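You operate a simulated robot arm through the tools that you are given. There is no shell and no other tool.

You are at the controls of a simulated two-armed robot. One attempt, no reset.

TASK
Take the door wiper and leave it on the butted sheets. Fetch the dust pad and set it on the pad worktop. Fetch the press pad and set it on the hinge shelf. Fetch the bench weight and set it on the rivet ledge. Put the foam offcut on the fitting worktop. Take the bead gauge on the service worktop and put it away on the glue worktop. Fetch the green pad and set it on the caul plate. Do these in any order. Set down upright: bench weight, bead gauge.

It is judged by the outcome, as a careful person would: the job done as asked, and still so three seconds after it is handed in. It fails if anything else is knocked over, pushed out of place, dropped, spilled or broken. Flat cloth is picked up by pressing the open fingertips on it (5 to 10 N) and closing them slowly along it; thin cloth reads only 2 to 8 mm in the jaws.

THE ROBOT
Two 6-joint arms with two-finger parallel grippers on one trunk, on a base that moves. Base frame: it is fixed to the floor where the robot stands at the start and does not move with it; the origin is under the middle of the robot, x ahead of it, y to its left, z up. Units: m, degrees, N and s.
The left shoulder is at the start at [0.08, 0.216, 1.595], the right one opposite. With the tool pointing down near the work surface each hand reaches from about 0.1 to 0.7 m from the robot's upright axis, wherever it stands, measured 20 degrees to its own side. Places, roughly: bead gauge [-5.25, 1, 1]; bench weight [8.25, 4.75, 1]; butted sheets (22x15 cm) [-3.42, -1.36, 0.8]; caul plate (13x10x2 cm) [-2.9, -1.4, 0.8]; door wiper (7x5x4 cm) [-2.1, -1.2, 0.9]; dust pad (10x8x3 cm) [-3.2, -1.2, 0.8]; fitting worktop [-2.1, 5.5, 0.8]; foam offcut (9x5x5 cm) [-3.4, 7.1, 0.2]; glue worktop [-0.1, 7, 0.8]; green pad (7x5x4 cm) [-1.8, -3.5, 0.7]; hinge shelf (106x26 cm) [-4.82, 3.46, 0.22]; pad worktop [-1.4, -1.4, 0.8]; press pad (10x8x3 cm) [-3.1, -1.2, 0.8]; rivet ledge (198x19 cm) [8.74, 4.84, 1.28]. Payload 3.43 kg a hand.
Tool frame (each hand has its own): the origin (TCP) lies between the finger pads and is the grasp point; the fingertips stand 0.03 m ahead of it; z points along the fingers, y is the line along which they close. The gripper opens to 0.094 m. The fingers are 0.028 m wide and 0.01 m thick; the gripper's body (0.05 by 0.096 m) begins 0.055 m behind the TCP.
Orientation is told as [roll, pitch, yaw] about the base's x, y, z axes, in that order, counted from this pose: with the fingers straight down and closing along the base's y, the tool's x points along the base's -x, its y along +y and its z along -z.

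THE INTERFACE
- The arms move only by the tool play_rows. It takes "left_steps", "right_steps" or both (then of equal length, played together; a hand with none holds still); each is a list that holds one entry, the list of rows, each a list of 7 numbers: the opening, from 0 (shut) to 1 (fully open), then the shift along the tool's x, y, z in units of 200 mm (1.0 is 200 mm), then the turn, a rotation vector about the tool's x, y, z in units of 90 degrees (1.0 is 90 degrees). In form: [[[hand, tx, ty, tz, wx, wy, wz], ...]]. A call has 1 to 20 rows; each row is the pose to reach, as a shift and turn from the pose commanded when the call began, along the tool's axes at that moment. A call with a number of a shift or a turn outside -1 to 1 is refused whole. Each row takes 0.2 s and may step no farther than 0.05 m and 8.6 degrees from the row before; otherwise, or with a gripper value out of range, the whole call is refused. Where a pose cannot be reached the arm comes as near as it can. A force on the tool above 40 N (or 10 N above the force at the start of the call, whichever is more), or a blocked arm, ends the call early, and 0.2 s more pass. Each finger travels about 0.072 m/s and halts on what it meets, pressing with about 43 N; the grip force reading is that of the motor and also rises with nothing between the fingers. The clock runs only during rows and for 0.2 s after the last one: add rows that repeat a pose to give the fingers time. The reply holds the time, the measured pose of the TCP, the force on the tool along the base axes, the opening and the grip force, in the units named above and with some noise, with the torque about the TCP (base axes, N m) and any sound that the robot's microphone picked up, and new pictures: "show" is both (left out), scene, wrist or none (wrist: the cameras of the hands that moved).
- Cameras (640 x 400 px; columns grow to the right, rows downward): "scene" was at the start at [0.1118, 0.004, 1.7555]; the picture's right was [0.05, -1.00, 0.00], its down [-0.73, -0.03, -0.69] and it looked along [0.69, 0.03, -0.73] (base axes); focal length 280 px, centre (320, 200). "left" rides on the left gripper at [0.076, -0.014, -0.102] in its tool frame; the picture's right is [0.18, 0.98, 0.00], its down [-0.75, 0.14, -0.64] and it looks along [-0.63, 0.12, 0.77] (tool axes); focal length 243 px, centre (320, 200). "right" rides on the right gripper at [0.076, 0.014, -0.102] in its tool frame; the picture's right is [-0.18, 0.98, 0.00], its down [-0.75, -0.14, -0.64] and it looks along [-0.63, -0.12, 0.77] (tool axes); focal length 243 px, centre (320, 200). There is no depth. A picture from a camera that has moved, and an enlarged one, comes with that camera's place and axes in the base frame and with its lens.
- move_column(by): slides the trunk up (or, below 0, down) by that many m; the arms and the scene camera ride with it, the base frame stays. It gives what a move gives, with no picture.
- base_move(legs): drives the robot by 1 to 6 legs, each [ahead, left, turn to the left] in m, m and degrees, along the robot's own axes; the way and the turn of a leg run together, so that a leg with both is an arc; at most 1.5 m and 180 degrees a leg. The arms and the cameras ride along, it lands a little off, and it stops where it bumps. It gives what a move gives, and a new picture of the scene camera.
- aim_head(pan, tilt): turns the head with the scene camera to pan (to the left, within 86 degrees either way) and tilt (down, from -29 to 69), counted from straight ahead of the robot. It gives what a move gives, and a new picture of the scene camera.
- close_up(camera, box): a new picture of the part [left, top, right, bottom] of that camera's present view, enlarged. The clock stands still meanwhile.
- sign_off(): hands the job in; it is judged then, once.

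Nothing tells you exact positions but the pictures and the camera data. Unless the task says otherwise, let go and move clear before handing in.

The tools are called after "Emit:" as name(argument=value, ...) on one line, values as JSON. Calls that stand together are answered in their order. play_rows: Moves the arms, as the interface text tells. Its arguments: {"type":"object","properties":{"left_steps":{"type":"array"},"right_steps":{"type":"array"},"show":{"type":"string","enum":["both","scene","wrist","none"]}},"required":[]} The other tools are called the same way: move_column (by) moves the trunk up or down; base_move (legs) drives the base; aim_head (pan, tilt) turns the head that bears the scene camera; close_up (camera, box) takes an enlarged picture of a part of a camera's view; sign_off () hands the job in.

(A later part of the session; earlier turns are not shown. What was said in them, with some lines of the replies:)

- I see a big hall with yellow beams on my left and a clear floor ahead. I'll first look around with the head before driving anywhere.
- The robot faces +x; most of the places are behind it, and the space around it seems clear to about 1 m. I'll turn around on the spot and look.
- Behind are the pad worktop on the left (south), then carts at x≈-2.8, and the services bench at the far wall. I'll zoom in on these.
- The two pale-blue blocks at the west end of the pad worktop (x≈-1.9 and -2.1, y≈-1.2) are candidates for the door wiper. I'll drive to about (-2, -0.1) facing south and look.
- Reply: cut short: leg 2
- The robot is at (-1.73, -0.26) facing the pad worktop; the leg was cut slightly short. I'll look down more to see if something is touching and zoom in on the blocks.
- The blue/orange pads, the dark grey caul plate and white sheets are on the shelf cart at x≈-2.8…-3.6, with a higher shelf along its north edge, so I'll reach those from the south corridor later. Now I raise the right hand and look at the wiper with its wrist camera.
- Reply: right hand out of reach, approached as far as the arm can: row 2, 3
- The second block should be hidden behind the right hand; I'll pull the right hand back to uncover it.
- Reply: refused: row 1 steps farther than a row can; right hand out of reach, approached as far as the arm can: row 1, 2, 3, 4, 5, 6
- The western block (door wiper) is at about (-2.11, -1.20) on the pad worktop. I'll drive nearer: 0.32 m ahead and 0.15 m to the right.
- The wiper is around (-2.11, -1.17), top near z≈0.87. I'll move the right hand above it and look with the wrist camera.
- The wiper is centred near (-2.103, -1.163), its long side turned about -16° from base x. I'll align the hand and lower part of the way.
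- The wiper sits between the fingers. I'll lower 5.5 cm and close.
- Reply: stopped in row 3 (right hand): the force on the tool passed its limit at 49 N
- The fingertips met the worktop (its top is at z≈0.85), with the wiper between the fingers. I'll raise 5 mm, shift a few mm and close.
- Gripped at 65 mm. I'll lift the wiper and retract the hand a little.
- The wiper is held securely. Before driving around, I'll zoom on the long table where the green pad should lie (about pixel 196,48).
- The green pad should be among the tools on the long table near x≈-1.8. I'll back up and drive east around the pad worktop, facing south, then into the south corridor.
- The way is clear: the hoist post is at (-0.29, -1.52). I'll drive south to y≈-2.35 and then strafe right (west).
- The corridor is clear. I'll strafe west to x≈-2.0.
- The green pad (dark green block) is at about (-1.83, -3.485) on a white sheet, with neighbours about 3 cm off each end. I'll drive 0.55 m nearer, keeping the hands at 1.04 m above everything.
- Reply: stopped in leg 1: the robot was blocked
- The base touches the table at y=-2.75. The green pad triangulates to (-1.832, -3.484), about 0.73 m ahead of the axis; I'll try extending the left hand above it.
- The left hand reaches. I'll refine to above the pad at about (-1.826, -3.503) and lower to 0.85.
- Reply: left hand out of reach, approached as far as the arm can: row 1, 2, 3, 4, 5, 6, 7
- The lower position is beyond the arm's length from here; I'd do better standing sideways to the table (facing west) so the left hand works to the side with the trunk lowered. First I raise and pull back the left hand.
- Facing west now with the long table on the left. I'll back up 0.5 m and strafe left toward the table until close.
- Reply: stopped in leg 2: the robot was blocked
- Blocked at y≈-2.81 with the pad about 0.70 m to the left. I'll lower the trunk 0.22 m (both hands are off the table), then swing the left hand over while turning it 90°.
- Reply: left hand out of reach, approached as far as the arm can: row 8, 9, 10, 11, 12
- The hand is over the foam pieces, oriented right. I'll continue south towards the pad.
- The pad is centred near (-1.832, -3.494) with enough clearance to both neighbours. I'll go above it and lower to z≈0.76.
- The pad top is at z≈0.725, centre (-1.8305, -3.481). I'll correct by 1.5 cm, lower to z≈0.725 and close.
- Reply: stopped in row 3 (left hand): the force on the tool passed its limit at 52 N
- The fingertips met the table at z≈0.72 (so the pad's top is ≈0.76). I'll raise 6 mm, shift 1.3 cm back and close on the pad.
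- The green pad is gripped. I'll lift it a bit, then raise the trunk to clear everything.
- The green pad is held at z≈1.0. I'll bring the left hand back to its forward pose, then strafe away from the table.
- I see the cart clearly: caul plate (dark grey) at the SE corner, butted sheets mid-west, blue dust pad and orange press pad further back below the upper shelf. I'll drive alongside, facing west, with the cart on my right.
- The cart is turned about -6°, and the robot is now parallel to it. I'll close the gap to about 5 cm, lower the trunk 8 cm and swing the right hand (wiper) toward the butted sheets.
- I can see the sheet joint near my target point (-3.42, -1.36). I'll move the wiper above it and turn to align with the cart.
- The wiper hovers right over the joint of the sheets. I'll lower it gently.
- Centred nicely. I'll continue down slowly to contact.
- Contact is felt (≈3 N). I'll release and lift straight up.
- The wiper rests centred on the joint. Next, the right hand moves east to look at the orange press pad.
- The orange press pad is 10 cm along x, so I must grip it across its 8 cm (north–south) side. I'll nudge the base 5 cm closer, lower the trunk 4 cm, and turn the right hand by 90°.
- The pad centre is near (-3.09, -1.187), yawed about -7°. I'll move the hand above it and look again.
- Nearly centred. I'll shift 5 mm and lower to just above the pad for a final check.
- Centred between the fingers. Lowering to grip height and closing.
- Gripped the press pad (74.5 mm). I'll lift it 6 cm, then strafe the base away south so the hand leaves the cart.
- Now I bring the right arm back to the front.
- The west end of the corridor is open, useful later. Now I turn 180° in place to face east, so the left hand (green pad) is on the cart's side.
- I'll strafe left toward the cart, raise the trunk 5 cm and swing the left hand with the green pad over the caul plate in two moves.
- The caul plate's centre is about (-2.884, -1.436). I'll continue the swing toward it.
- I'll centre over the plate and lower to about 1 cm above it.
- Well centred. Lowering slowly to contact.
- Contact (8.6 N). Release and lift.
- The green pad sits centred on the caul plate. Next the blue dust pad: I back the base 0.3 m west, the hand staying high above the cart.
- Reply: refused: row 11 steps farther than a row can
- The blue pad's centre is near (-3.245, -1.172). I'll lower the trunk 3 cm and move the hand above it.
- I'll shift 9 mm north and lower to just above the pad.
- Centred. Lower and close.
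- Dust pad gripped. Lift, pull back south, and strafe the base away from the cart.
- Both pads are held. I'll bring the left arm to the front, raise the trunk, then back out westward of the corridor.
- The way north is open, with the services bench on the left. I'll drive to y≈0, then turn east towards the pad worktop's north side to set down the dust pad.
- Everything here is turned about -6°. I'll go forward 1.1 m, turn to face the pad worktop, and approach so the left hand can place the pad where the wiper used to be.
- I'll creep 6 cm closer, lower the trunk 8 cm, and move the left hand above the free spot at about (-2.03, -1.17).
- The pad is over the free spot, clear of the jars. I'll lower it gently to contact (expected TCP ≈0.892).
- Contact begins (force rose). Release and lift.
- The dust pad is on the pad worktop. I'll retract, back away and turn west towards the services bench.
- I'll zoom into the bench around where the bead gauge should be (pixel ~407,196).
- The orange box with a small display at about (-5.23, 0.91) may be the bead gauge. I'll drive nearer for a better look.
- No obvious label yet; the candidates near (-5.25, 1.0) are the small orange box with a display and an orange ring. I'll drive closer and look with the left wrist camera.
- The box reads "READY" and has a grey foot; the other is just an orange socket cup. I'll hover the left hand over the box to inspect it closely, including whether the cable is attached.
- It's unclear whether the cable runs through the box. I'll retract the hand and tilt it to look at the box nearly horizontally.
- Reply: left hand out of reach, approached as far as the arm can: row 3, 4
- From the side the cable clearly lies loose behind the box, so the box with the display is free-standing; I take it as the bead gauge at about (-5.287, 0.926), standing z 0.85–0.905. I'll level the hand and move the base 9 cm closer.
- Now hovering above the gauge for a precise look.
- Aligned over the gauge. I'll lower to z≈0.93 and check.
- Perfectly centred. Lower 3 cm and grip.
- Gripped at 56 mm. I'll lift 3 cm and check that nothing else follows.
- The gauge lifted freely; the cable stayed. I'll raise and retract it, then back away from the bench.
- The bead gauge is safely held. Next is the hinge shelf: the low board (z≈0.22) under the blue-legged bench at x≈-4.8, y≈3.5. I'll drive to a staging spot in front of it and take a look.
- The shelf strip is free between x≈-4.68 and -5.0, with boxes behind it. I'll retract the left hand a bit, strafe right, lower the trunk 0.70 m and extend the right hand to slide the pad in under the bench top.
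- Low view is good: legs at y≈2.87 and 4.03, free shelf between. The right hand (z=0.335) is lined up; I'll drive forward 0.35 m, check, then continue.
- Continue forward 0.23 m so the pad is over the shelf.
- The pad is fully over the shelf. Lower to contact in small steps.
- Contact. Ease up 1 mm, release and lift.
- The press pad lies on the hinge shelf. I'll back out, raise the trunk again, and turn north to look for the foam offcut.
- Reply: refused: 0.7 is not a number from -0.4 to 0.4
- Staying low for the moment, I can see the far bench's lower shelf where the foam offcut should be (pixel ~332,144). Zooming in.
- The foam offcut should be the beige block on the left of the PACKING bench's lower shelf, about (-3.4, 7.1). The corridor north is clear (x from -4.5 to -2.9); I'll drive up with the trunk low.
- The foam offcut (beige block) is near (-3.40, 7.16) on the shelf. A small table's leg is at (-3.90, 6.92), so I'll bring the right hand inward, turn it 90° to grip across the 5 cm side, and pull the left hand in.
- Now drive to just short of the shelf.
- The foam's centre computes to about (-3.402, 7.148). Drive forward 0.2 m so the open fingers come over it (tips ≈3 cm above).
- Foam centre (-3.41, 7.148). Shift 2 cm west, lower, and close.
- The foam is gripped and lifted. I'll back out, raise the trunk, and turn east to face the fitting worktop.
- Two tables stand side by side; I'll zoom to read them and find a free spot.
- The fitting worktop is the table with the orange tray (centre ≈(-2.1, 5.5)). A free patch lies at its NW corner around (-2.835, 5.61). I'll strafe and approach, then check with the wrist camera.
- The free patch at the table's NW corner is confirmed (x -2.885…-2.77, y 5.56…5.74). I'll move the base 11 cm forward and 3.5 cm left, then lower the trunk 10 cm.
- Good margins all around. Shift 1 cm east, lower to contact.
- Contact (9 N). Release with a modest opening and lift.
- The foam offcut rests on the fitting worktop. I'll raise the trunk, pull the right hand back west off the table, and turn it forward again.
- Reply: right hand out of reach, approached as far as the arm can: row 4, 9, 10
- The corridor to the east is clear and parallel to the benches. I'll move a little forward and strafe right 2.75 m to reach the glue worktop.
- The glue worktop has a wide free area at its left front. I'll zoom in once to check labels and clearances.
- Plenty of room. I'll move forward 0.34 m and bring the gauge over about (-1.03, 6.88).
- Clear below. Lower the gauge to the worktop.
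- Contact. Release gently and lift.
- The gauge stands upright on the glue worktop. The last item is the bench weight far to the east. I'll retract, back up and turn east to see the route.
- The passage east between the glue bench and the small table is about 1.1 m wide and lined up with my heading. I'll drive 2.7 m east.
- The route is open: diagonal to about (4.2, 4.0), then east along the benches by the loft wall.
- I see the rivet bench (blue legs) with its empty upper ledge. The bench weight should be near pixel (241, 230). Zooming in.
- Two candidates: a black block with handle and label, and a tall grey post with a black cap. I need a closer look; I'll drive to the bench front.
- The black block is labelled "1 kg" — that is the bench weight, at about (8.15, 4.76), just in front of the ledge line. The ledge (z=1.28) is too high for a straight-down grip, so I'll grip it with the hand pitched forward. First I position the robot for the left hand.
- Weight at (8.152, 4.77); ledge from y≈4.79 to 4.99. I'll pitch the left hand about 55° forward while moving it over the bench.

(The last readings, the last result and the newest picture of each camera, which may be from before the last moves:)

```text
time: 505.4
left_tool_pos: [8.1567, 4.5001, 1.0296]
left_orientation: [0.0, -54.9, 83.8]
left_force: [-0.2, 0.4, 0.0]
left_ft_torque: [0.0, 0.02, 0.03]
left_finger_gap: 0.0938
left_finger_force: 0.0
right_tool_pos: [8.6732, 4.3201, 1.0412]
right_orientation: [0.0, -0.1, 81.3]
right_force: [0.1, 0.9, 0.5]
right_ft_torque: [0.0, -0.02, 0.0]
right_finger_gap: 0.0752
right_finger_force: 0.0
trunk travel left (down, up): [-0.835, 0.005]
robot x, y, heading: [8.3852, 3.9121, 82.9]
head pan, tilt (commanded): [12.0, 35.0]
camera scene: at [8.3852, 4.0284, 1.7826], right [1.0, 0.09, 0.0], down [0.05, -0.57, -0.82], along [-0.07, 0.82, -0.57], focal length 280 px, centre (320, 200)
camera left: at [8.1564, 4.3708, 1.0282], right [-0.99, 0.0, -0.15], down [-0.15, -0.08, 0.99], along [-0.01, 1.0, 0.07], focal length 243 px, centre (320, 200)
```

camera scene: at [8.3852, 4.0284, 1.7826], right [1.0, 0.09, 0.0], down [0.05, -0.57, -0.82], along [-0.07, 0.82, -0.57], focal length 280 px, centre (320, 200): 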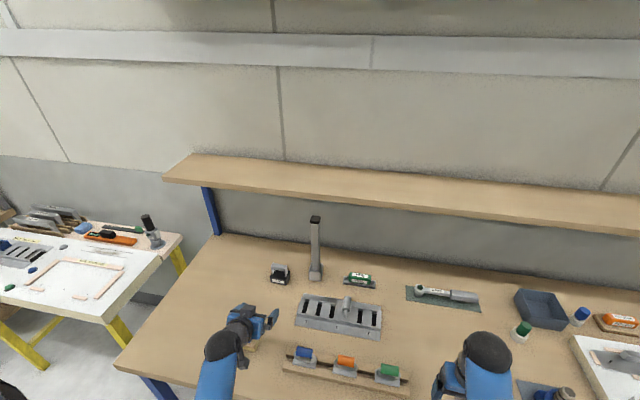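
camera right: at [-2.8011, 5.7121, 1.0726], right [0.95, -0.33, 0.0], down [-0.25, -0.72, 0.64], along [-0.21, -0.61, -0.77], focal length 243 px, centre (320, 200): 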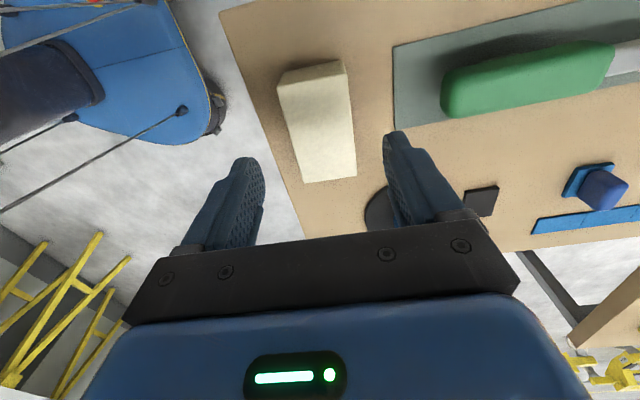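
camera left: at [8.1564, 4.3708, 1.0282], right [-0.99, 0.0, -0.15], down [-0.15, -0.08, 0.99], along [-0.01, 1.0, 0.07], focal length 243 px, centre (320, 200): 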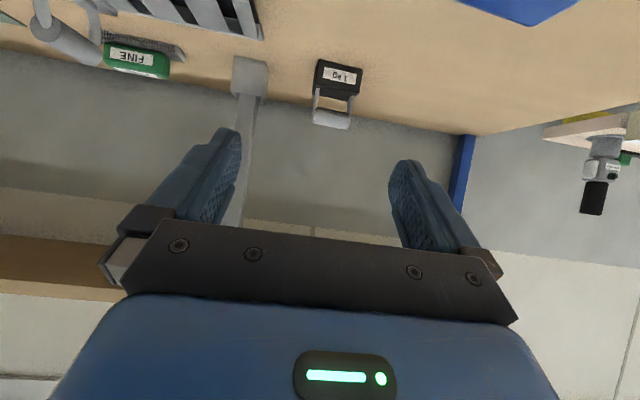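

The pitched pose works and shows the weight clearly: base ≈7 cm wide, centred x≈8.153, front face y≈4.736, z 0.85–0.895. To reach it I'll pull the right hand back off the bench, move the base 10 cm forward and lower the trunk 12 cm.

Emit:
play_rows(right_steps=[[[0.8, 0.2, 0, 0, 0, 0, 0], [0.8, 0.4, 0, 0, 0, 0, 0], [0.8, 0.6, 0, 0, 0, 0, 0], [0.8, 0.75, 0, 0, 0, 0, 0], [0.8, 0.75, 0, 0, 0, 0, 0]]], show="none")

Emit:
base_move(legs=[[0.1, 0, 0]])

Emit:
move_column(by=-0.1)

Emit:
play_rows(left_steps=[[[1, 0, 0, 0, 0, 0, 0]]], show="both")

```text
time: 506.6
left_tool_pos: [8.1553, 4.4995, 1.0325]
left_orientation: [0.0, -54.7, 83.7]
left_force: [0.0, -0.1, -0.5]
left_ft_torque: [0.0, 0.01, -0.02]
left_finger_gap: 0.0941
left_finger_force: 0.0
right_tool_pos: [8.6506, 4.1715, 1.0395]
right_orientation: [0.0, 0.0, 81.2]
right_force: [0.1, 0.2, -0.6]
right_ft_torque: [0.04, -0.03, -0.02]
right_finger_gap: 0.0751
right_finger_force: 0.1
right hand out of reach, approached as far as the arm can: row 1
trunk travel left (down, up): [-0.835, 0.005]
robot x, y, heading: [8.3891, 3.9111, 82.8]
head pan, tilt (commanded): [12.0, 35.0]
```

```text
time: 507.7
left_tool_pos: [8.1684, 4.5894, 1.0368]
left_orientation: [-0.1, -55.1, 83.8]
left_force: [0.4, -0.5, 0.1]
left_ft_torque: [0.03, 0.01, -0.03]
left_finger_gap: 0.094
left_finger_force: 0.1
right_tool_pos: [8.6625, 4.2617, 1.0418]
right_orientation: [0.0, -0.4, 81.3]
right_force: [0.2, 0.0, 0.1]
right_ft_torque: [0.06, 0.02, -0.02]
right_finger_gap: 0.0752
right_finger_force: 0.1
trunk travel left (down, up): [-0.835, 0.005]
robot x, y, heading: [8.3984, 4.0071, 82.6]
head pan, tilt (commanded): [12.0, 35.0]
camera scene: at [8.3959, 4.1136, 1.7836], right [1.0, 0.09, 0.0], down [0.05, -0.56, -0.82], along [-0.07, 0.82, -0.57], focal length 280 px, centre (320, 200)
```

scene: 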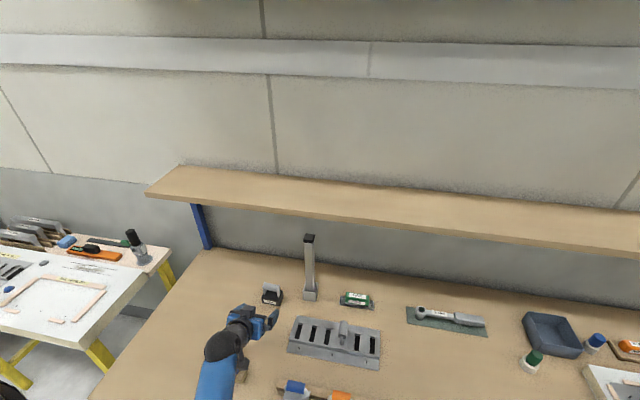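

```text
time: 509.0
left_tool_pos: [8.1685, 4.5956, 0.9321]
left_orientation: [-0.1, -54.8, 83.8]
left_force: [0.4, 0.3, -0.7]
left_ft_torque: [0.0, 0.03, 0.0]
left_finger_gap: 0.0937
left_finger_force: 0.1
right_tool_pos: [8.662, 4.2681, 0.94]
right_orientation: [0.0, -0.1, 81.3]
right_force: [-0.1, 0.2, 0.0]
right_ft_torque: [0.05, -0.05, -0.01]
right_finger_gap: 0.0751
right_finger_force: 0.0
trunk travel left (down, up): [-0.735, 0.105]
robot x, y, heading: [8.3975, 4.0043, 82.7]
head pan, tilt (commanded): [12.0, 35.0]
```

```text
time: 509.4
left_tool_pos: [8.1698, 4.5956, 0.9299]
left_orientation: [0.1, -54.8, 83.8]
left_force: [0.1, 0.9, -0.3]
left_ft_torque: [-0.03, 0.03, 0.0]
left_finger_gap: 0.0938
left_finger_force: 0.1
right_tool_pos: [8.6639, 4.2687, 0.9392]
right_orientation: [0.1, 0.1, 81.3]
right_force: [-0.5, -0.3, 0.4]
right_ft_torque: [0.03, 0.0, -0.02]
right_finger_gap: 0.0749
right_finger_force: 0.1
trunk travel left (down, up): [-0.735, 0.105]
robot x, y, heading: [8.3995, 4.011, 82.8]
head pan, tilt (commanded): [12.0, 35.0]
camera scene: at [8.3972, 4.1258, 1.6826], right [1.0, 0.09, 0.0], down [0.05, -0.57, -0.82], along [-0.07, 0.82, -0.57], focal length 280 px, centre (320, 200)
camera left: at [8.1689, 4.4676, 0.9281], right [-0.99, 0.0, -0.15], down [-0.15, -0.07, 0.99], along [-0.01, 1.0, 0.07], focal length 243 px, centre (320, 200)
```

scene: 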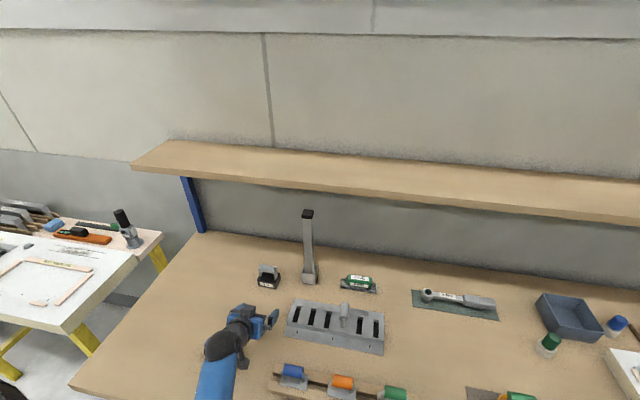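
left: 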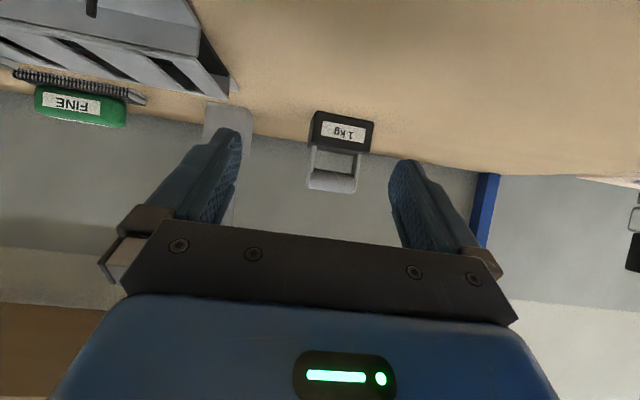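

I'll go to a pre-grasp point 8 cm before the weight along the tool axis.

Emit:
play_rows(left_steps=[[[1, -0.1, 0.05, 0.14, 0, 0, 0], [1, -0.2, 0.1, 0.28, 0, 0, 0], [1, -0.3, 0.157, 0.4285, 0, 0, 0], [1, -0.3, 0.157, 0.4285, 0, 0, 0]]], show="both")

```text
time: 510.4
left_tool_pos: [8.1467, 4.7036, 0.9313]
left_orientation: [-0.2, -54.7, 83.6]
left_force: [0.1, 0.1, -0.1]
left_ft_torque: [0.02, 0.02, 0.0]
left_finger_gap: 0.094
left_finger_force: 0.1
right_tool_pos: [8.6636, 4.2689, 0.9399]
right_orientation: [0.0, 0.1, 81.2]
right_force: [0.2, 0.1, -0.8]
right_ft_torque: [0.01, -0.01, 0.01]
right_finger_gap: 0.0751
right_finger_force: 0.1
trunk travel left (down, up): [-0.735, 0.105]
robot x, y, heading: [8.3992, 4.0037, 82.8]
head pan, tilt (commanded): [12.0, 35.0]
camera scene: at [8.3973, 4.1252, 1.6826], right [1.0, 0.09, 0.0], down [0.05, -0.57, -0.82], along [-0.07, 0.82, -0.57], focal length 280 px, centre (320, 200)
camera left: at [8.1466, 4.5751, 0.929], right [-0.99, 0.0, -0.15], down [-0.15, -0.07, 0.99], along [-0.01, 1.0, 0.07], focal length 243 px, centre (320, 200)
```

scene: 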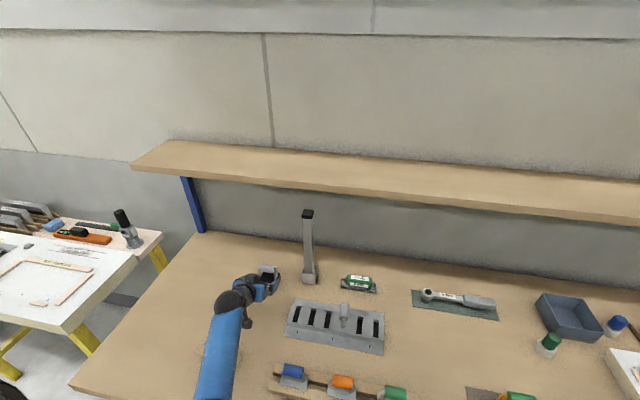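
left: 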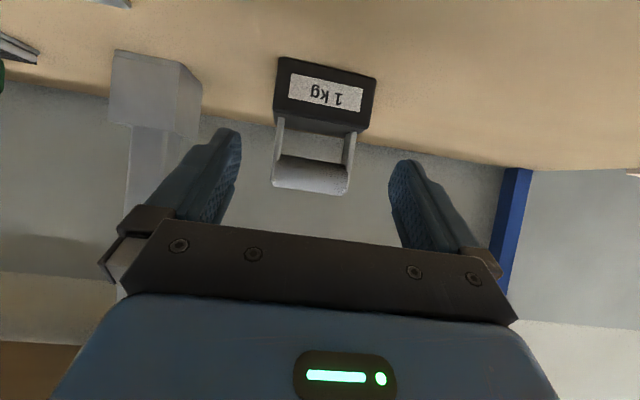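

Aligned within 2°. Advance 8 cm along the tool axis, then close.

Emit:
play_rows(left_steps=[[[1, 0, -0.015, 0.12, 0, 0, 0], [1, 0, -0.015, 0.24, 0, 0, 0], [1, 0, -0.015, 0.34, 0, 0, 0], [1, 0, -0.015, 0.4, 0, 0, 0], [1, 0, -0.015, 0.4, 0, 0, 0]]], show="both")

```text
time: 511.6
left_tool_pos: [8.1584, 4.768, 0.8845]
left_orientation: [0.1, -54.7, 83.6]
left_force: [0.2, 0.8, 0.1]
left_ft_torque: [0.01, -0.01, 0.0]
left_finger_gap: 0.094
left_finger_force: 0.0
right_tool_pos: [8.662, 4.2691, 0.9396]
right_orientation: [0.0, 0.1, 81.3]
right_force: [-0.5, 0.5, 1.0]
right_ft_torque: [-0.04, 0.02, -0.02]
right_finger_gap: 0.0752
right_finger_force: 0.1
trunk travel left (down, up): [-0.735, 0.105]
robot x, y, heading: [8.3992, 4.0079, 82.9]
head pan, tilt (commanded): [12.0, 35.0]
camera scene: at [8.3972, 4.1256, 1.6826], right [1.0, 0.09, 0.0], down [0.05, -0.57, -0.82], along [-0.07, 0.82, -0.57], focal length 280 px, centre (320, 200)
camera left: at [8.1591, 4.6394, 0.881], right [-0.99, 0.0, -0.15], down [-0.15, -0.07, 0.99], along [-0.01, 1.0, 0.07], focal length 243 px, centre (320, 200)
```

scene: 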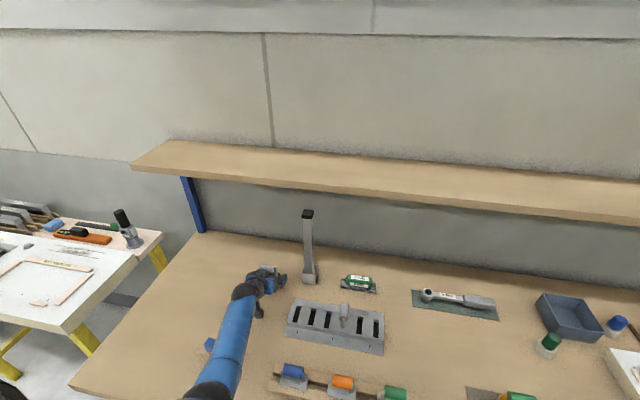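
left: 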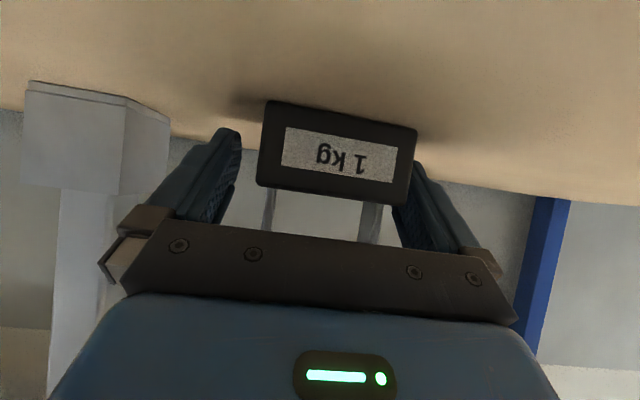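

The base sits between the fingers. Shift 2.5 mm west and close.

Emit:
play_rows(left_steps=[[[1, 0, 0.012, 0, 0, 0, 0], [0.85, 0, 0.012, 0, 0, 0, 0], [0.75, 0, 0.012, 0, 0, 0, 0], [0, 0, 0.012, 0, 0, 0, 0], [0, 0, 0.012, 0, 0, 0, 0], [0, 0, 0.012, 0, 0, 0, 0]]], show="wrist")

```text
time: 513.0
left_tool_pos: [8.1555, 4.7684, 0.8831]
left_orientation: [-0.1, -54.7, 83.7]
left_force: [-3.6, 0.3, 0.8]
left_ft_torque: [-0.09, -0.2, -0.01]
left_finger_gap: 0.0749
left_finger_force: 43.0
right_tool_pos: [8.6628, 4.2685, 0.9404]
right_orientation: [-0.2, 0.0, 81.3]
right_force: [-0.1, -0.3, 0.0]
right_ft_torque: [0.0, -0.06, -0.02]
right_finger_gap: 0.0752
right_finger_force: 0.0
trunk travel left (down, up): [-0.735, 0.105]
robot x, y, heading: [8.3968, 4.0066, 83.1]
head pan, tilt (commanded): [12.0, 35.0]
camera left: at [8.1564, 4.6393, 0.8806], right [-0.99, 0.0, -0.15], down [-0.15, -0.07, 0.99], along [-0.01, 1.0, 0.07], focal length 243 px, centre (320, 200)
```

left: 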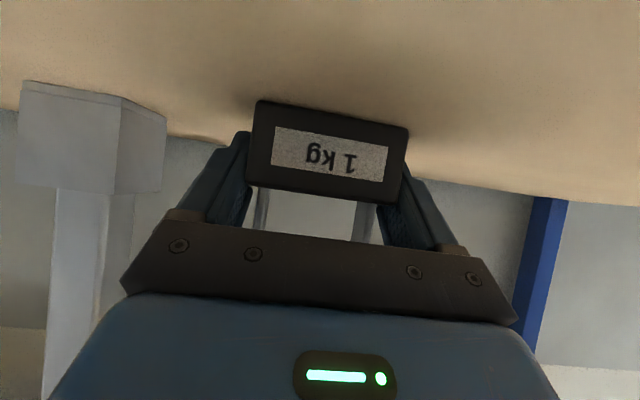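

Weight gripped (74.9 mm). I'll lift it 6 cm, then pull it back from under the ledge line.

Emit:
play_rows(left_steps=[[[0, -0.06, 0, -0.042, 0, 0, 0], [0, -0.15, 0, -0.105, 0, 0, 0], [0, -0.246, 0, -0.172, 0, 0, 0], [0, -0.246, 0, -0.172, 0, 0, 0], [0, -0.15, 0, -0.31, 0, 0, 0], [0, -0.05, 0, -0.45, 0, 0, 0], [0, 0.05, 0, -0.59, 0, 0, 0], [0, 0.126, 0, -0.703, 0, 0, 0], [0, 0.126, 0, -0.703, 0, 0, 0]]], show="both")

```text
time: 515.0
left_tool_pos: [8.1421, 4.6405, 0.9436]
left_orientation: [-0.1, -54.6, 83.7]
left_force: [-0.3, 0.8, -10.3]
left_ft_torque: [0.0, -0.02, 0.02]
left_finger_gap: 0.0745
left_finger_force: 42.7
right_tool_pos: [8.6623, 4.2704, 0.9391]
right_orientation: [-0.1, 0.1, 81.3]
right_force: [-0.3, 0.2, -0.2]
right_ft_torque: [-0.02, 0.01, 0.0]
right_finger_gap: 0.0751
right_finger_force: 0.1
trunk travel left (down, up): [-0.735, 0.105]
robot x, y, heading: [8.3983, 4.0074, 83.0]
head pan, tilt (commanded): [12.0, 35.0]
camera scene: at [8.3966, 4.1275, 1.6824], right [1.0, 0.09, 0.0], down [0.05, -0.57, -0.82], along [-0.07, 0.82, -0.57], focal length 280 px, centre (320, 200)
camera left: at [8.1426, 4.5123, 0.9414], right [-0.99, 0.0, -0.15], down [-0.15, -0.07, 0.99], along [-0.01, 1.0, 0.07], focal length 243 px, centre (320, 200)
```

scene: 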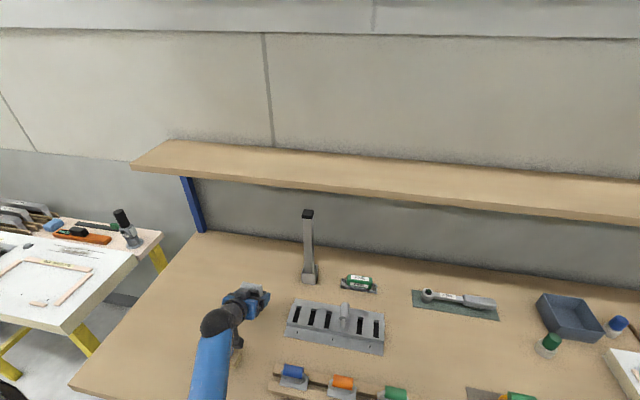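
left: 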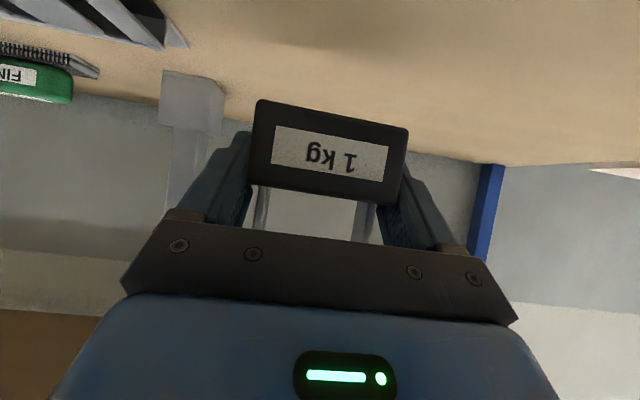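

Held firmly (10 N = 1 kg). Raise the trunk, then the arm, to above the ledge level.

Emit:
move_column(by=0.1)

Emit:
play_rows(left_steps=[[[0, -0.14, 0, -0.098, 0, 0, 0], [0, -0.28, 0, -0.196, 0, 0, 0], [0, -0.42, 0, -0.294, 0, 0, 0], [0, -0.56, 0, -0.392, 0, 0, 0], [0, -0.7, 0, -0.49, 0, 0, 0], [0, -0.7, 0, -0.49, 0, 0, 0]]], show="scene")

```text
time: 516.4
left_tool_pos: [8.1414, 4.6422, 1.0428]
left_orientation: [-0.1, -54.6, 83.6]
left_force: [-0.1, -0.2, -10.2]
left_ft_torque: [-0.06, 0.03, -0.02]
left_finger_gap: 0.0743
left_finger_force: 43.4
right_tool_pos: [8.662, 4.2702, 1.0391]
right_orientation: [-0.1, 0.1, 81.3]
right_force: [0.0, -0.3, 0.4]
right_ft_torque: [0.01, 0.0, 0.0]
right_finger_gap: 0.0749
right_finger_force: 0.0
trunk travel left (down, up): [-0.835, 0.005]
robot x, y, heading: [8.3981, 4.0053, 82.8]
head pan, tilt (commanded): [12.0, 35.0]
```

```text
time: 517.8
left_tool_pos: [8.1429, 4.6414, 1.2165]
left_orientation: [-0.1, -54.6, 83.7]
left_force: [-0.4, 0.2, -9.2]
left_ft_torque: [-0.02, 0.01, -0.01]
left_finger_gap: 0.0742
left_finger_force: 43.1
right_tool_pos: [8.6619, 4.2701, 1.0398]
right_orientation: [-0.1, 0.1, 81.3]
right_force: [0.3, -1.0, 0.4]
right_ft_torque: [-0.02, -0.01, -0.02]
right_finger_gap: 0.0753
right_finger_force: 0.1
trunk travel left (down, up): [-0.835, 0.005]
robot x, y, heading: [8.3991, 4.0068, 82.9]
head pan, tilt (commanded): [12.0, 35.0]
camera scene: at [8.3964, 4.1277, 1.7824], right [1.0, 0.09, 0.0], down [0.05, -0.57, -0.82], along [-0.07, 0.82, -0.57], focal length 280 px, centre (320, 200)
```

scene: 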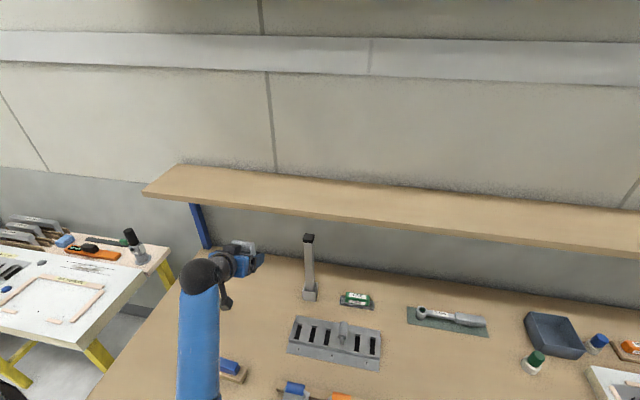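

Emit:
play_rows(left_steps=[[[0, -0.14, 0, -0.098, 0, 0, 0], [0, -0.28, 0, -0.196, 0, 0, 0], [0, -0.42, 0, -0.294, 0, 0, 0], [0, -0.56, 0, -0.392, 0, 0, 0], [0, -0.65, 0, -0.455, 0, 0, 0], [0, -0.65, 0, -0.455, 0, 0, 0]]], show="both")

```text
time: 519.2
left_tool_pos: [8.1425, 4.6429, 1.374]
left_orientation: [-0.2, -54.6, 83.8]
left_force: [0.2, 0.4, -11.4]
left_ft_torque: [-0.03, 0.01, -0.03]
left_finger_gap: 0.0743
left_finger_force: 42.8
right_tool_pos: [8.6629, 4.2701, 1.0397]
right_orientation: [-0.1, 0.1, 81.3]
right_force: [0.5, 0.7, 0.2]
right_ft_torque: [0.0, 0.02, 0.05]
right_finger_gap: 0.0752
right_finger_force: 0.1
trunk travel left (down, up): [-0.835, 0.005]
robot x, y, heading: [8.3998, 4.0113, 82.8]
head pan, tilt (commanded): [12.0, 35.0]
camera scene: at [8.3962, 4.1276, 1.7824], right [1.0, 0.09, 0.0], down [0.05, -0.57, -0.82], along [-0.07, 0.82, -0.57], focal length 280 px, centre (320, 200)
camera left: at [8.1429, 4.5147, 1.3709], right [-0.99, 0.0, -0.15], down [-0.15, -0.07, 0.99], along [-0.01, 1.0, 0.07], focal length 243 px, centre (320, 200)
```

scene: 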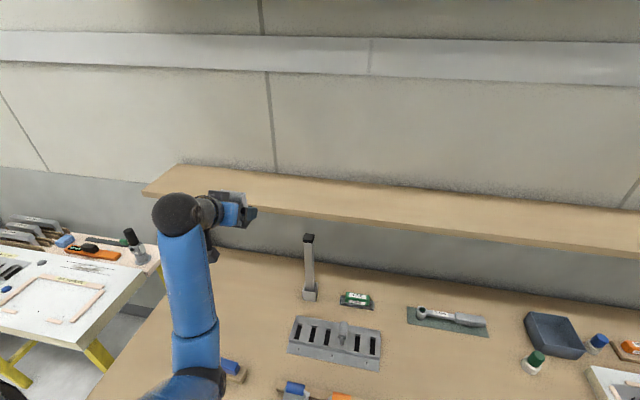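
left: 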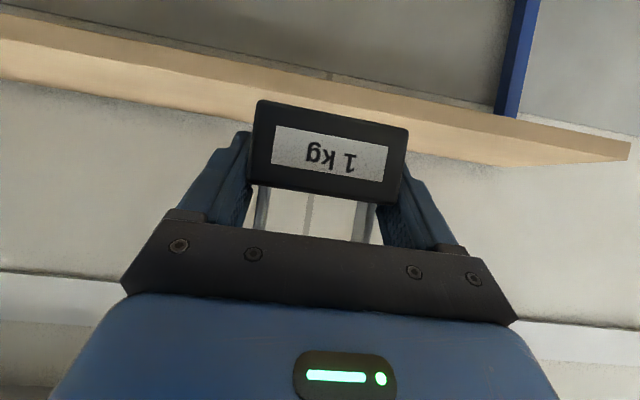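

The weight is now above ledge height. I'll zoom the wrist view to locate the ledge edges precisely.

Emit:
close_up(camera="left", box=[0, 0, 640, 240])

Emit:
close_up(camera="scene", box=[130, 140, 370, 290])

```text
1.00 times, centred on (320, 120) of left (not enlarged: the box is as wide or as high as the picture)
camera zoom: at [8.1429, 4.5147, 1.3709], right [-0.99, 0.0, -0.15], down [-0.15, -0.07, 0.99], along [-0.01, 1.0, 0.07], focal length 243 px, centre (320, 280)
```

zoom: 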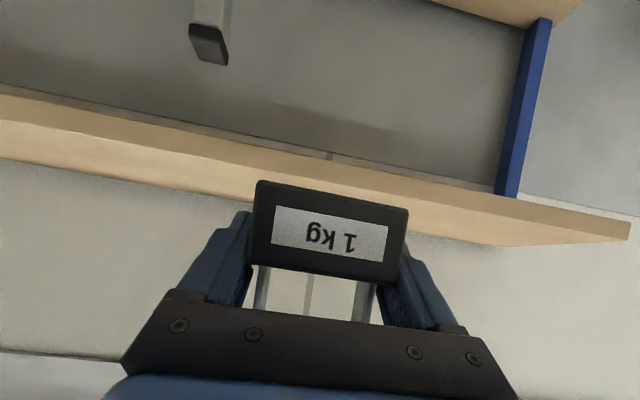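

```text
2.67 times, centred on (250, 215) of scene
camera zoom: at [8.3962, 4.1276, 1.7824], right [1.0, 0.09, 0.0], down [0.05, -0.57, -0.82], along [-0.07, 0.82, -0.57], focal length 746 px, centre (507, 160)
```

zoom: 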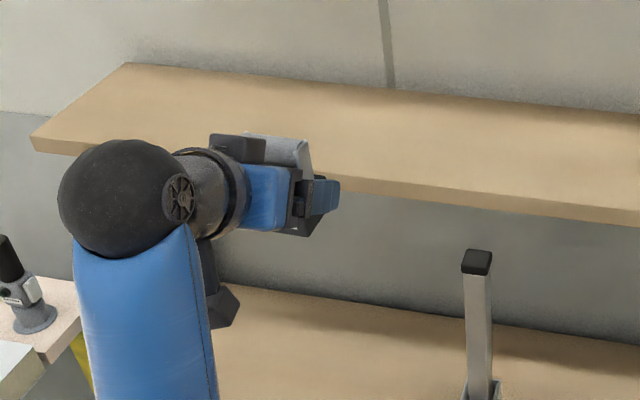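

I'll move the weight forward 0.235 m over the middle of the ledge (bottom ≈6 cm above it).

Emit:
play_rows(left_steps=[[[0, -0.11, 0, 0.16, 0, 0, 0], [0, -0.22, 0, 0.32, 0, 0, 0], [0, -0.34, 0, 0.48, 0, 0, 0], [0, -0.45, 0, 0.64, 0, 0, 0], [0, -0.56, 0, 0.8, 0, 0, 0], [0, -0.65, 0, 0.93, 0, 0, 0], [0, -0.65, 0, 0.93, 0, 0, 0]]], show="both")

```text
time: 520.8
left_tool_pos: [8.1673, 4.869, 1.3711]
left_orientation: [-0.1, -54.7, 83.7]
left_force: [-0.4, -0.3, -9.4]
left_ft_torque: [-0.04, 0.01, 0.02]
left_finger_gap: 0.0741
left_finger_force: 43.2
right_tool_pos: [8.6631, 4.2689, 1.0397]
right_orientation: [-0.1, 0.1, 81.3]
right_force: [-0.1, 0.8, -0.8]
right_ft_torque: [0.0, 0.02, 0.0]
right_finger_gap: 0.0754
right_finger_force: 0.0
trunk travel left (down, up): [-0.835, 0.005]
robot x, y, heading: [8.398, 4.007, 82.8]
head pan, tilt (commanded): [12.0, 35.0]
camera scene: at [8.3964, 4.1278, 1.7824], right [1.0, 0.09, 0.0], down [0.05, -0.57, -0.82], along [-0.07, 0.82, -0.57], focal length 280 px, centre (320, 200)
camera left: at [8.1681, 4.7398, 1.3686], right [-0.99, 0.0, -0.15], down [-0.15, -0.07, 0.99], along [-0.01, 1.0, 0.07], focal length 243 px, centre (320, 200)
```

scene: 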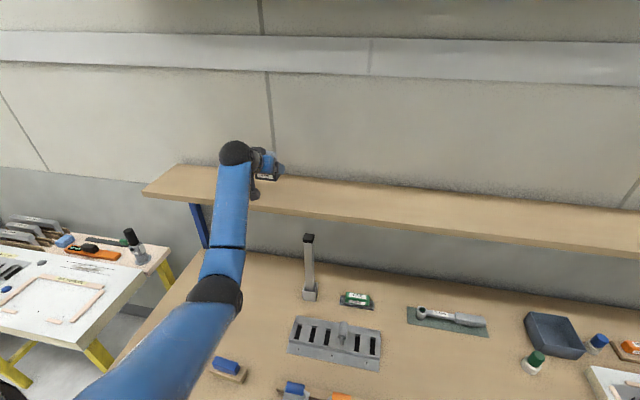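
left: 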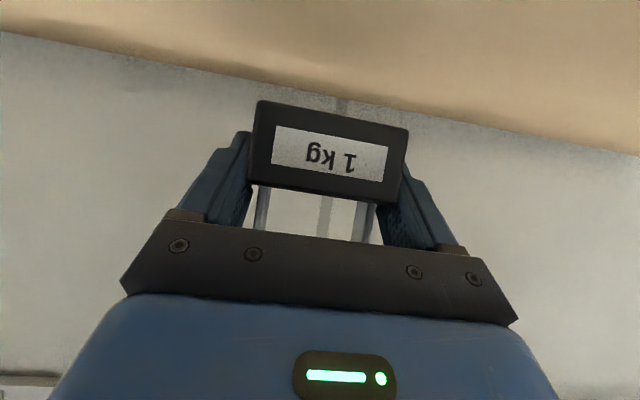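

Well centred over the ledge (front 4.79, wall 4.995). Lower 5 cm, then fine steps to contact.

Emit:
play_rows(left_steps=[[[0, 0.08, 0, 0.056, 0, 0, 0], [0, 0.14, 0, 0.098, 0, 0, 0], [0, 0.18, 0, 0.126, 0, 0, 0], [0, 0.205, 0, 0.1435, 0, 0, 0], [0, 0.205, 0, 0.1435, 0, 0, 0]]], show="both")

```text
time: 522.0
left_tool_pos: [8.1673, 4.8699, 1.3208]
left_orientation: [-0.1, -54.6, 83.6]
left_force: [-0.4, 0.3, -9.4]
left_ft_torque: [-0.03, 0.04, 0.0]
left_finger_gap: 0.0743
left_finger_force: 42.9
right_tool_pos: [8.6624, 4.2698, 1.0398]
right_orientation: [0.0, 0.3, 81.2]
right_force: [0.0, 0.5, 0.4]
right_ft_torque: [0.01, 0.01, 0.0]
right_finger_gap: 0.0751
right_finger_force: 0.2
trunk travel left (down, up): [-0.835, 0.005]
robot x, y, heading: [8.3983, 4.0097, 82.9]
head pan, tilt (commanded): [12.0, 35.0]
camera scene: at [8.3966, 4.129, 1.7823], right [1.0, 0.09, 0.0], down [0.05, -0.57, -0.82], along [-0.07, 0.81, -0.58], focal length 280 px, centre (320, 200)
camera left: at [8.1679, 4.7415, 1.3185], right [-0.99, 0.0, -0.15], down [-0.15, -0.07, 0.99], along [-0.01, 1.0, 0.07], focal length 243 px, centre (320, 200)
```

scene: 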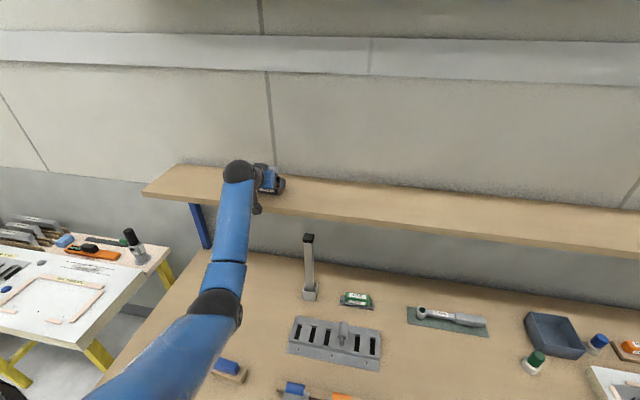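
left: 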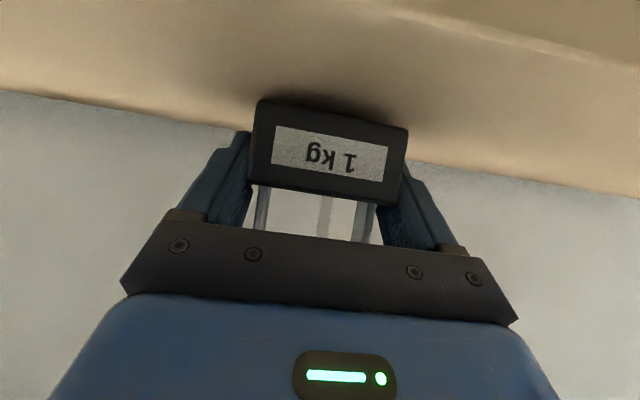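

Emit:
play_rows(left_steps=[[[0, 0.012, 0, 0.0086, 0, 0, 0], [0, 0.022, 0, 0.0155, 0, 0, 0], [0, 0.022, 0, 0.0155, 0, 0, 0]]], show="none")

Emit:
play_rows(left_steps=[[[0, 0.005, 0, 0.0035, 0, 0, 0], [0, 0.009, 0, 0.0065, 0, 0, 0], [0, 0.009, 0, 0.0065, 0, 0, 0]]], show="none")

```text
time: 522.8
left_tool_pos: [8.1676, 4.8694, 1.3157]
left_orientation: [-0.1, -54.6, 83.7]
left_force: [0.3, -0.8, -9.7]
left_ft_torque: [-0.03, 0.02, 0.02]
left_finger_gap: 0.0743
left_finger_force: 42.8
right_tool_pos: [8.6626, 4.27, 1.039]
right_orientation: [-0.2, 0.1, 81.3]
right_force: [0.6, 0.1, 0.0]
right_ft_torque: [0.01, -0.01, 0.01]
right_finger_gap: 0.0753
right_finger_force: 0.0
trunk travel left (down, up): [-0.835, 0.005]
robot x, y, heading: [8.3985, 4.0093, 82.7]
head pan, tilt (commanded): [12.0, 35.0]
```

```text
time: 523.6
left_tool_pos: [8.1667, 4.8701, 1.314]
left_orientation: [-0.1, -54.7, 83.7]
left_force: [0.1, 0.9, -7.5]
left_ft_torque: [0.04, -0.08, 0.01]
left_finger_gap: 0.074
left_finger_force: 42.9
right_tool_pos: [8.6628, 4.27, 1.0399]
right_orientation: [-0.1, 0.1, 81.2]
right_force: [-0.2, 0.8, 0.8]
right_ft_torque: [0.0, 0.0, 0.03]
right_finger_gap: 0.0752
right_finger_force: 0.1
trunk travel left (down, up): [-0.835, 0.005]
robot x, y, heading: [8.4002, 4.0091, 82.9]
head pan, tilt (commanded): [12.0, 35.0]
```

Emit:
play_rows(left_steps=[[[0, 0.004, 0, 0.003, 0, 0, 0], [0, 0.006, 0, 0.0045, 0, 0, 0], [0, 0.006, 0, 0.0045, 0, 0, 0]]], show="none")

```text
time: 524.4
left_tool_pos: [8.1675, 4.8687, 1.3142]
left_orientation: [-0.1, -54.7, 83.6]
left_force: [0.0, 3.6, -1.1]
left_ft_torque: [0.26, -0.32, 0.16]
left_finger_gap: 0.074
left_finger_force: 43.4
right_tool_pos: [8.6621, 4.2694, 1.04]
right_orientation: [0.0, 0.1, 81.3]
right_force: [-0.4, 0.3, 0.1]
right_ft_torque: [-0.02, -0.02, 0.02]
right_finger_gap: 0.0753
right_finger_force: 0.0
trunk travel left (down, up): [-0.835, 0.005]
robot x, y, heading: [8.3957, 4.0087, 83.1]
head pan, tilt (commanded): [12.0, 35.0]
```

The ledge now carries the weight. Open the fingers and withdraw back along the tool axis.

Emit:
play_rows(left_steps=[[[0.85, 0, 0, 0, 0, 0, 0], [0.95, 0, 0, 0, 0, 0, 0], [1, 0, 0, 0, 0, 0, 0], [1, 0, 0, 0, 0, 0, 0], [1, 0, 0, -0.1, 0, 0, 0], [1, 0, 0, -0.25, 0, 0, 0], [1, 0, 0, -0.45, 0, 0, 0], [1, 0, 0, -0.65, 0, 0, 0], [1, 0, 0, -0.85, 0, 0, 0], [1, 0, 0, -0.85, 0, 0, 0]]], show="both")

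```text
time: 526.6
left_tool_pos: [8.1526, 4.7301, 1.412]
left_orientation: [-0.1, -54.7, 83.7]
left_force: [-0.9, 0.5, -0.3]
left_ft_torque: [-0.01, -0.02, -0.04]
left_finger_gap: 0.0943
left_finger_force: 0.1
right_tool_pos: [8.6626, 4.2686, 1.0394]
right_orientation: [0.1, 0.1, 81.3]
right_force: [0.0, 0.3, -0.1]
right_ft_torque: [0.02, 0.0, 0.03]
right_finger_gap: 0.0752
right_finger_force: 0.0
trunk travel left (down, up): [-0.835, 0.005]
robot x, y, heading: [8.4043, 4.0061, 82.7]
head pan, tilt (commanded): [12.0, 35.0]
camera scene: at [8.3971, 4.1259, 1.7826], right [1.0, 0.09, 0.0], down [0.05, -0.57, -0.82], along [-0.07, 0.82, -0.57], focal length 280 px, centre (320, 200)
camera left: at [8.1536, 4.6008, 1.4094], right [-0.99, 0.0, -0.15], down [-0.15, -0.07, 0.99], along [-0.01, 1.0, 0.07], focal length 243 px, centre (320, 200)
```

scene: 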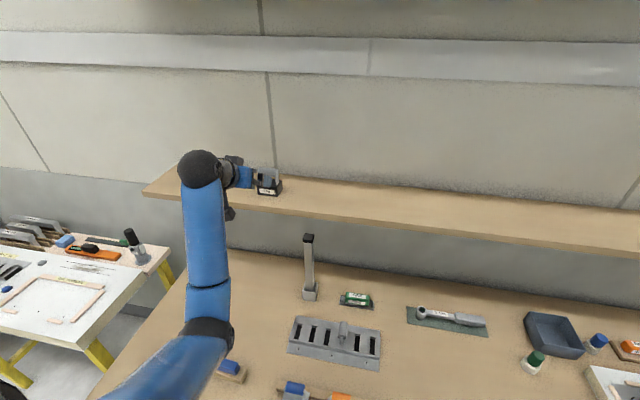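
left: 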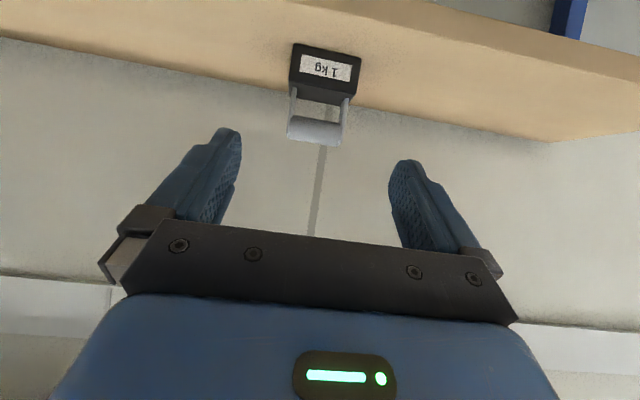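

The bench weight stands upright on the rivet ledge. I'll back the robot away so both hands are clear and take a last look.

Emit:
base_move(legs=[[-0.5, 0, 0]])

Emit:
close_up(camera="scene", box=[150, 150, 450, 330])

```text
time: 529.5
left_tool_pos: [8.0948, 4.2396, 1.4112]
left_orientation: [0.0, -54.6, 83.4]
left_force: [0.5, 1.0, -0.7]
left_ft_torque: [0.03, 0.02, -0.02]
left_finger_gap: 0.0941
left_finger_force: 0.0
right_tool_pos: [8.6029, 3.7769, 1.0388]
right_orientation: [0.0, 0.2, 81.0]
right_force: [0.3, 0.0, -0.1]
right_ft_torque: [0.03, 0.01, -0.01]
right_finger_gap: 0.0749
right_finger_force: 0.0
trunk travel left (down, up): [-0.835, 0.005]
robot x, y, heading: [8.3367, 3.5141, 82.8]
head pan, tilt (commanded): [12.0, 35.0]
camera scene: at [8.336, 3.6359, 1.7823], right [1.0, 0.08, 0.0], down [0.05, -0.57, -0.82], along [-0.07, 0.81, -0.58], focal length 280 px, centre (320, 200)
```

scene: 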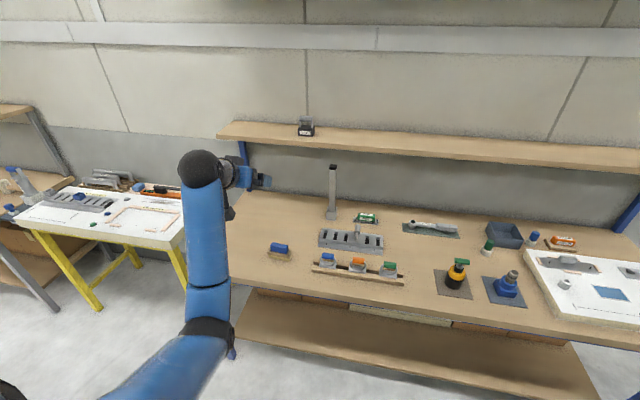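

```text
2.13 times, centred on (300, 240) of scene
camera zoom: at [8.336, 3.6359, 1.7823], right [1.0, 0.08, 0.0], down [0.05, -0.57, -0.82], along [-0.07, 0.81, -0.58], focal length 597 px, centre (363, 115)
```

zoom: 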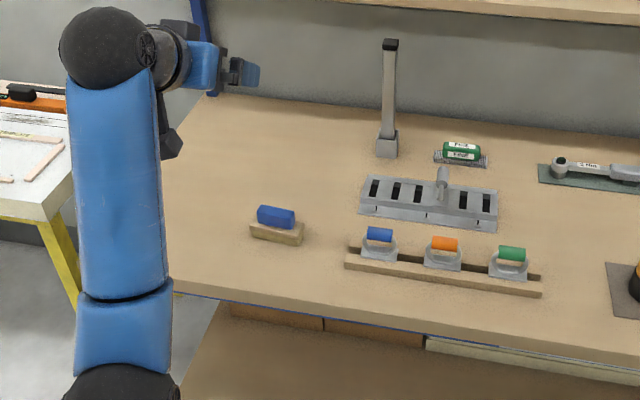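

The bench weight stands upright on the ledge and everything else on the bench is as it was. All seven items are placed and both hands are empty and clear, so I hand the job in.

Emit:
sign_off()

```text
The job is handed in.
```

All seven items are set down where you asked, and the job is handed in. I am not certain about one of them, the bead gauge.

| Item | Where it is now |
|---|---|
| Door wiper | On the butted sheets, centred over their joint |
| Dust pad | On the pad worktop, near its west end |
| Press pad | On the hinge shelf, in front of the boxes |
| Bench weight | Upright on the rivet ledge |
| Foam offcut | On the fitting worktop, north-west corner |
| Bead gauge | Upright on the glue worktop, left front |
| Green pad | Centred on the caul plate |

**Bead gauge:** nothing on the service worktop was labelled as a bead gauge. I took the small orange box with a "READY" display, because it matched the given position and stood free of the cable behind it. An orange cup beside it was the only other candidate.

**Other identifications:** I chose the western of the two pale-blue blocks as the door wiper and the block marked "1 kg" as the bench weight. I took the blue pad for the dust pad and the orange one for the press pad from their positions.

**Contact along the way:** the base touched the long table twice while I was getting into reach. I saw nothing move or fall. I looked at each item just after letting go of it, but did not go back for a last look at any except the bench weight.
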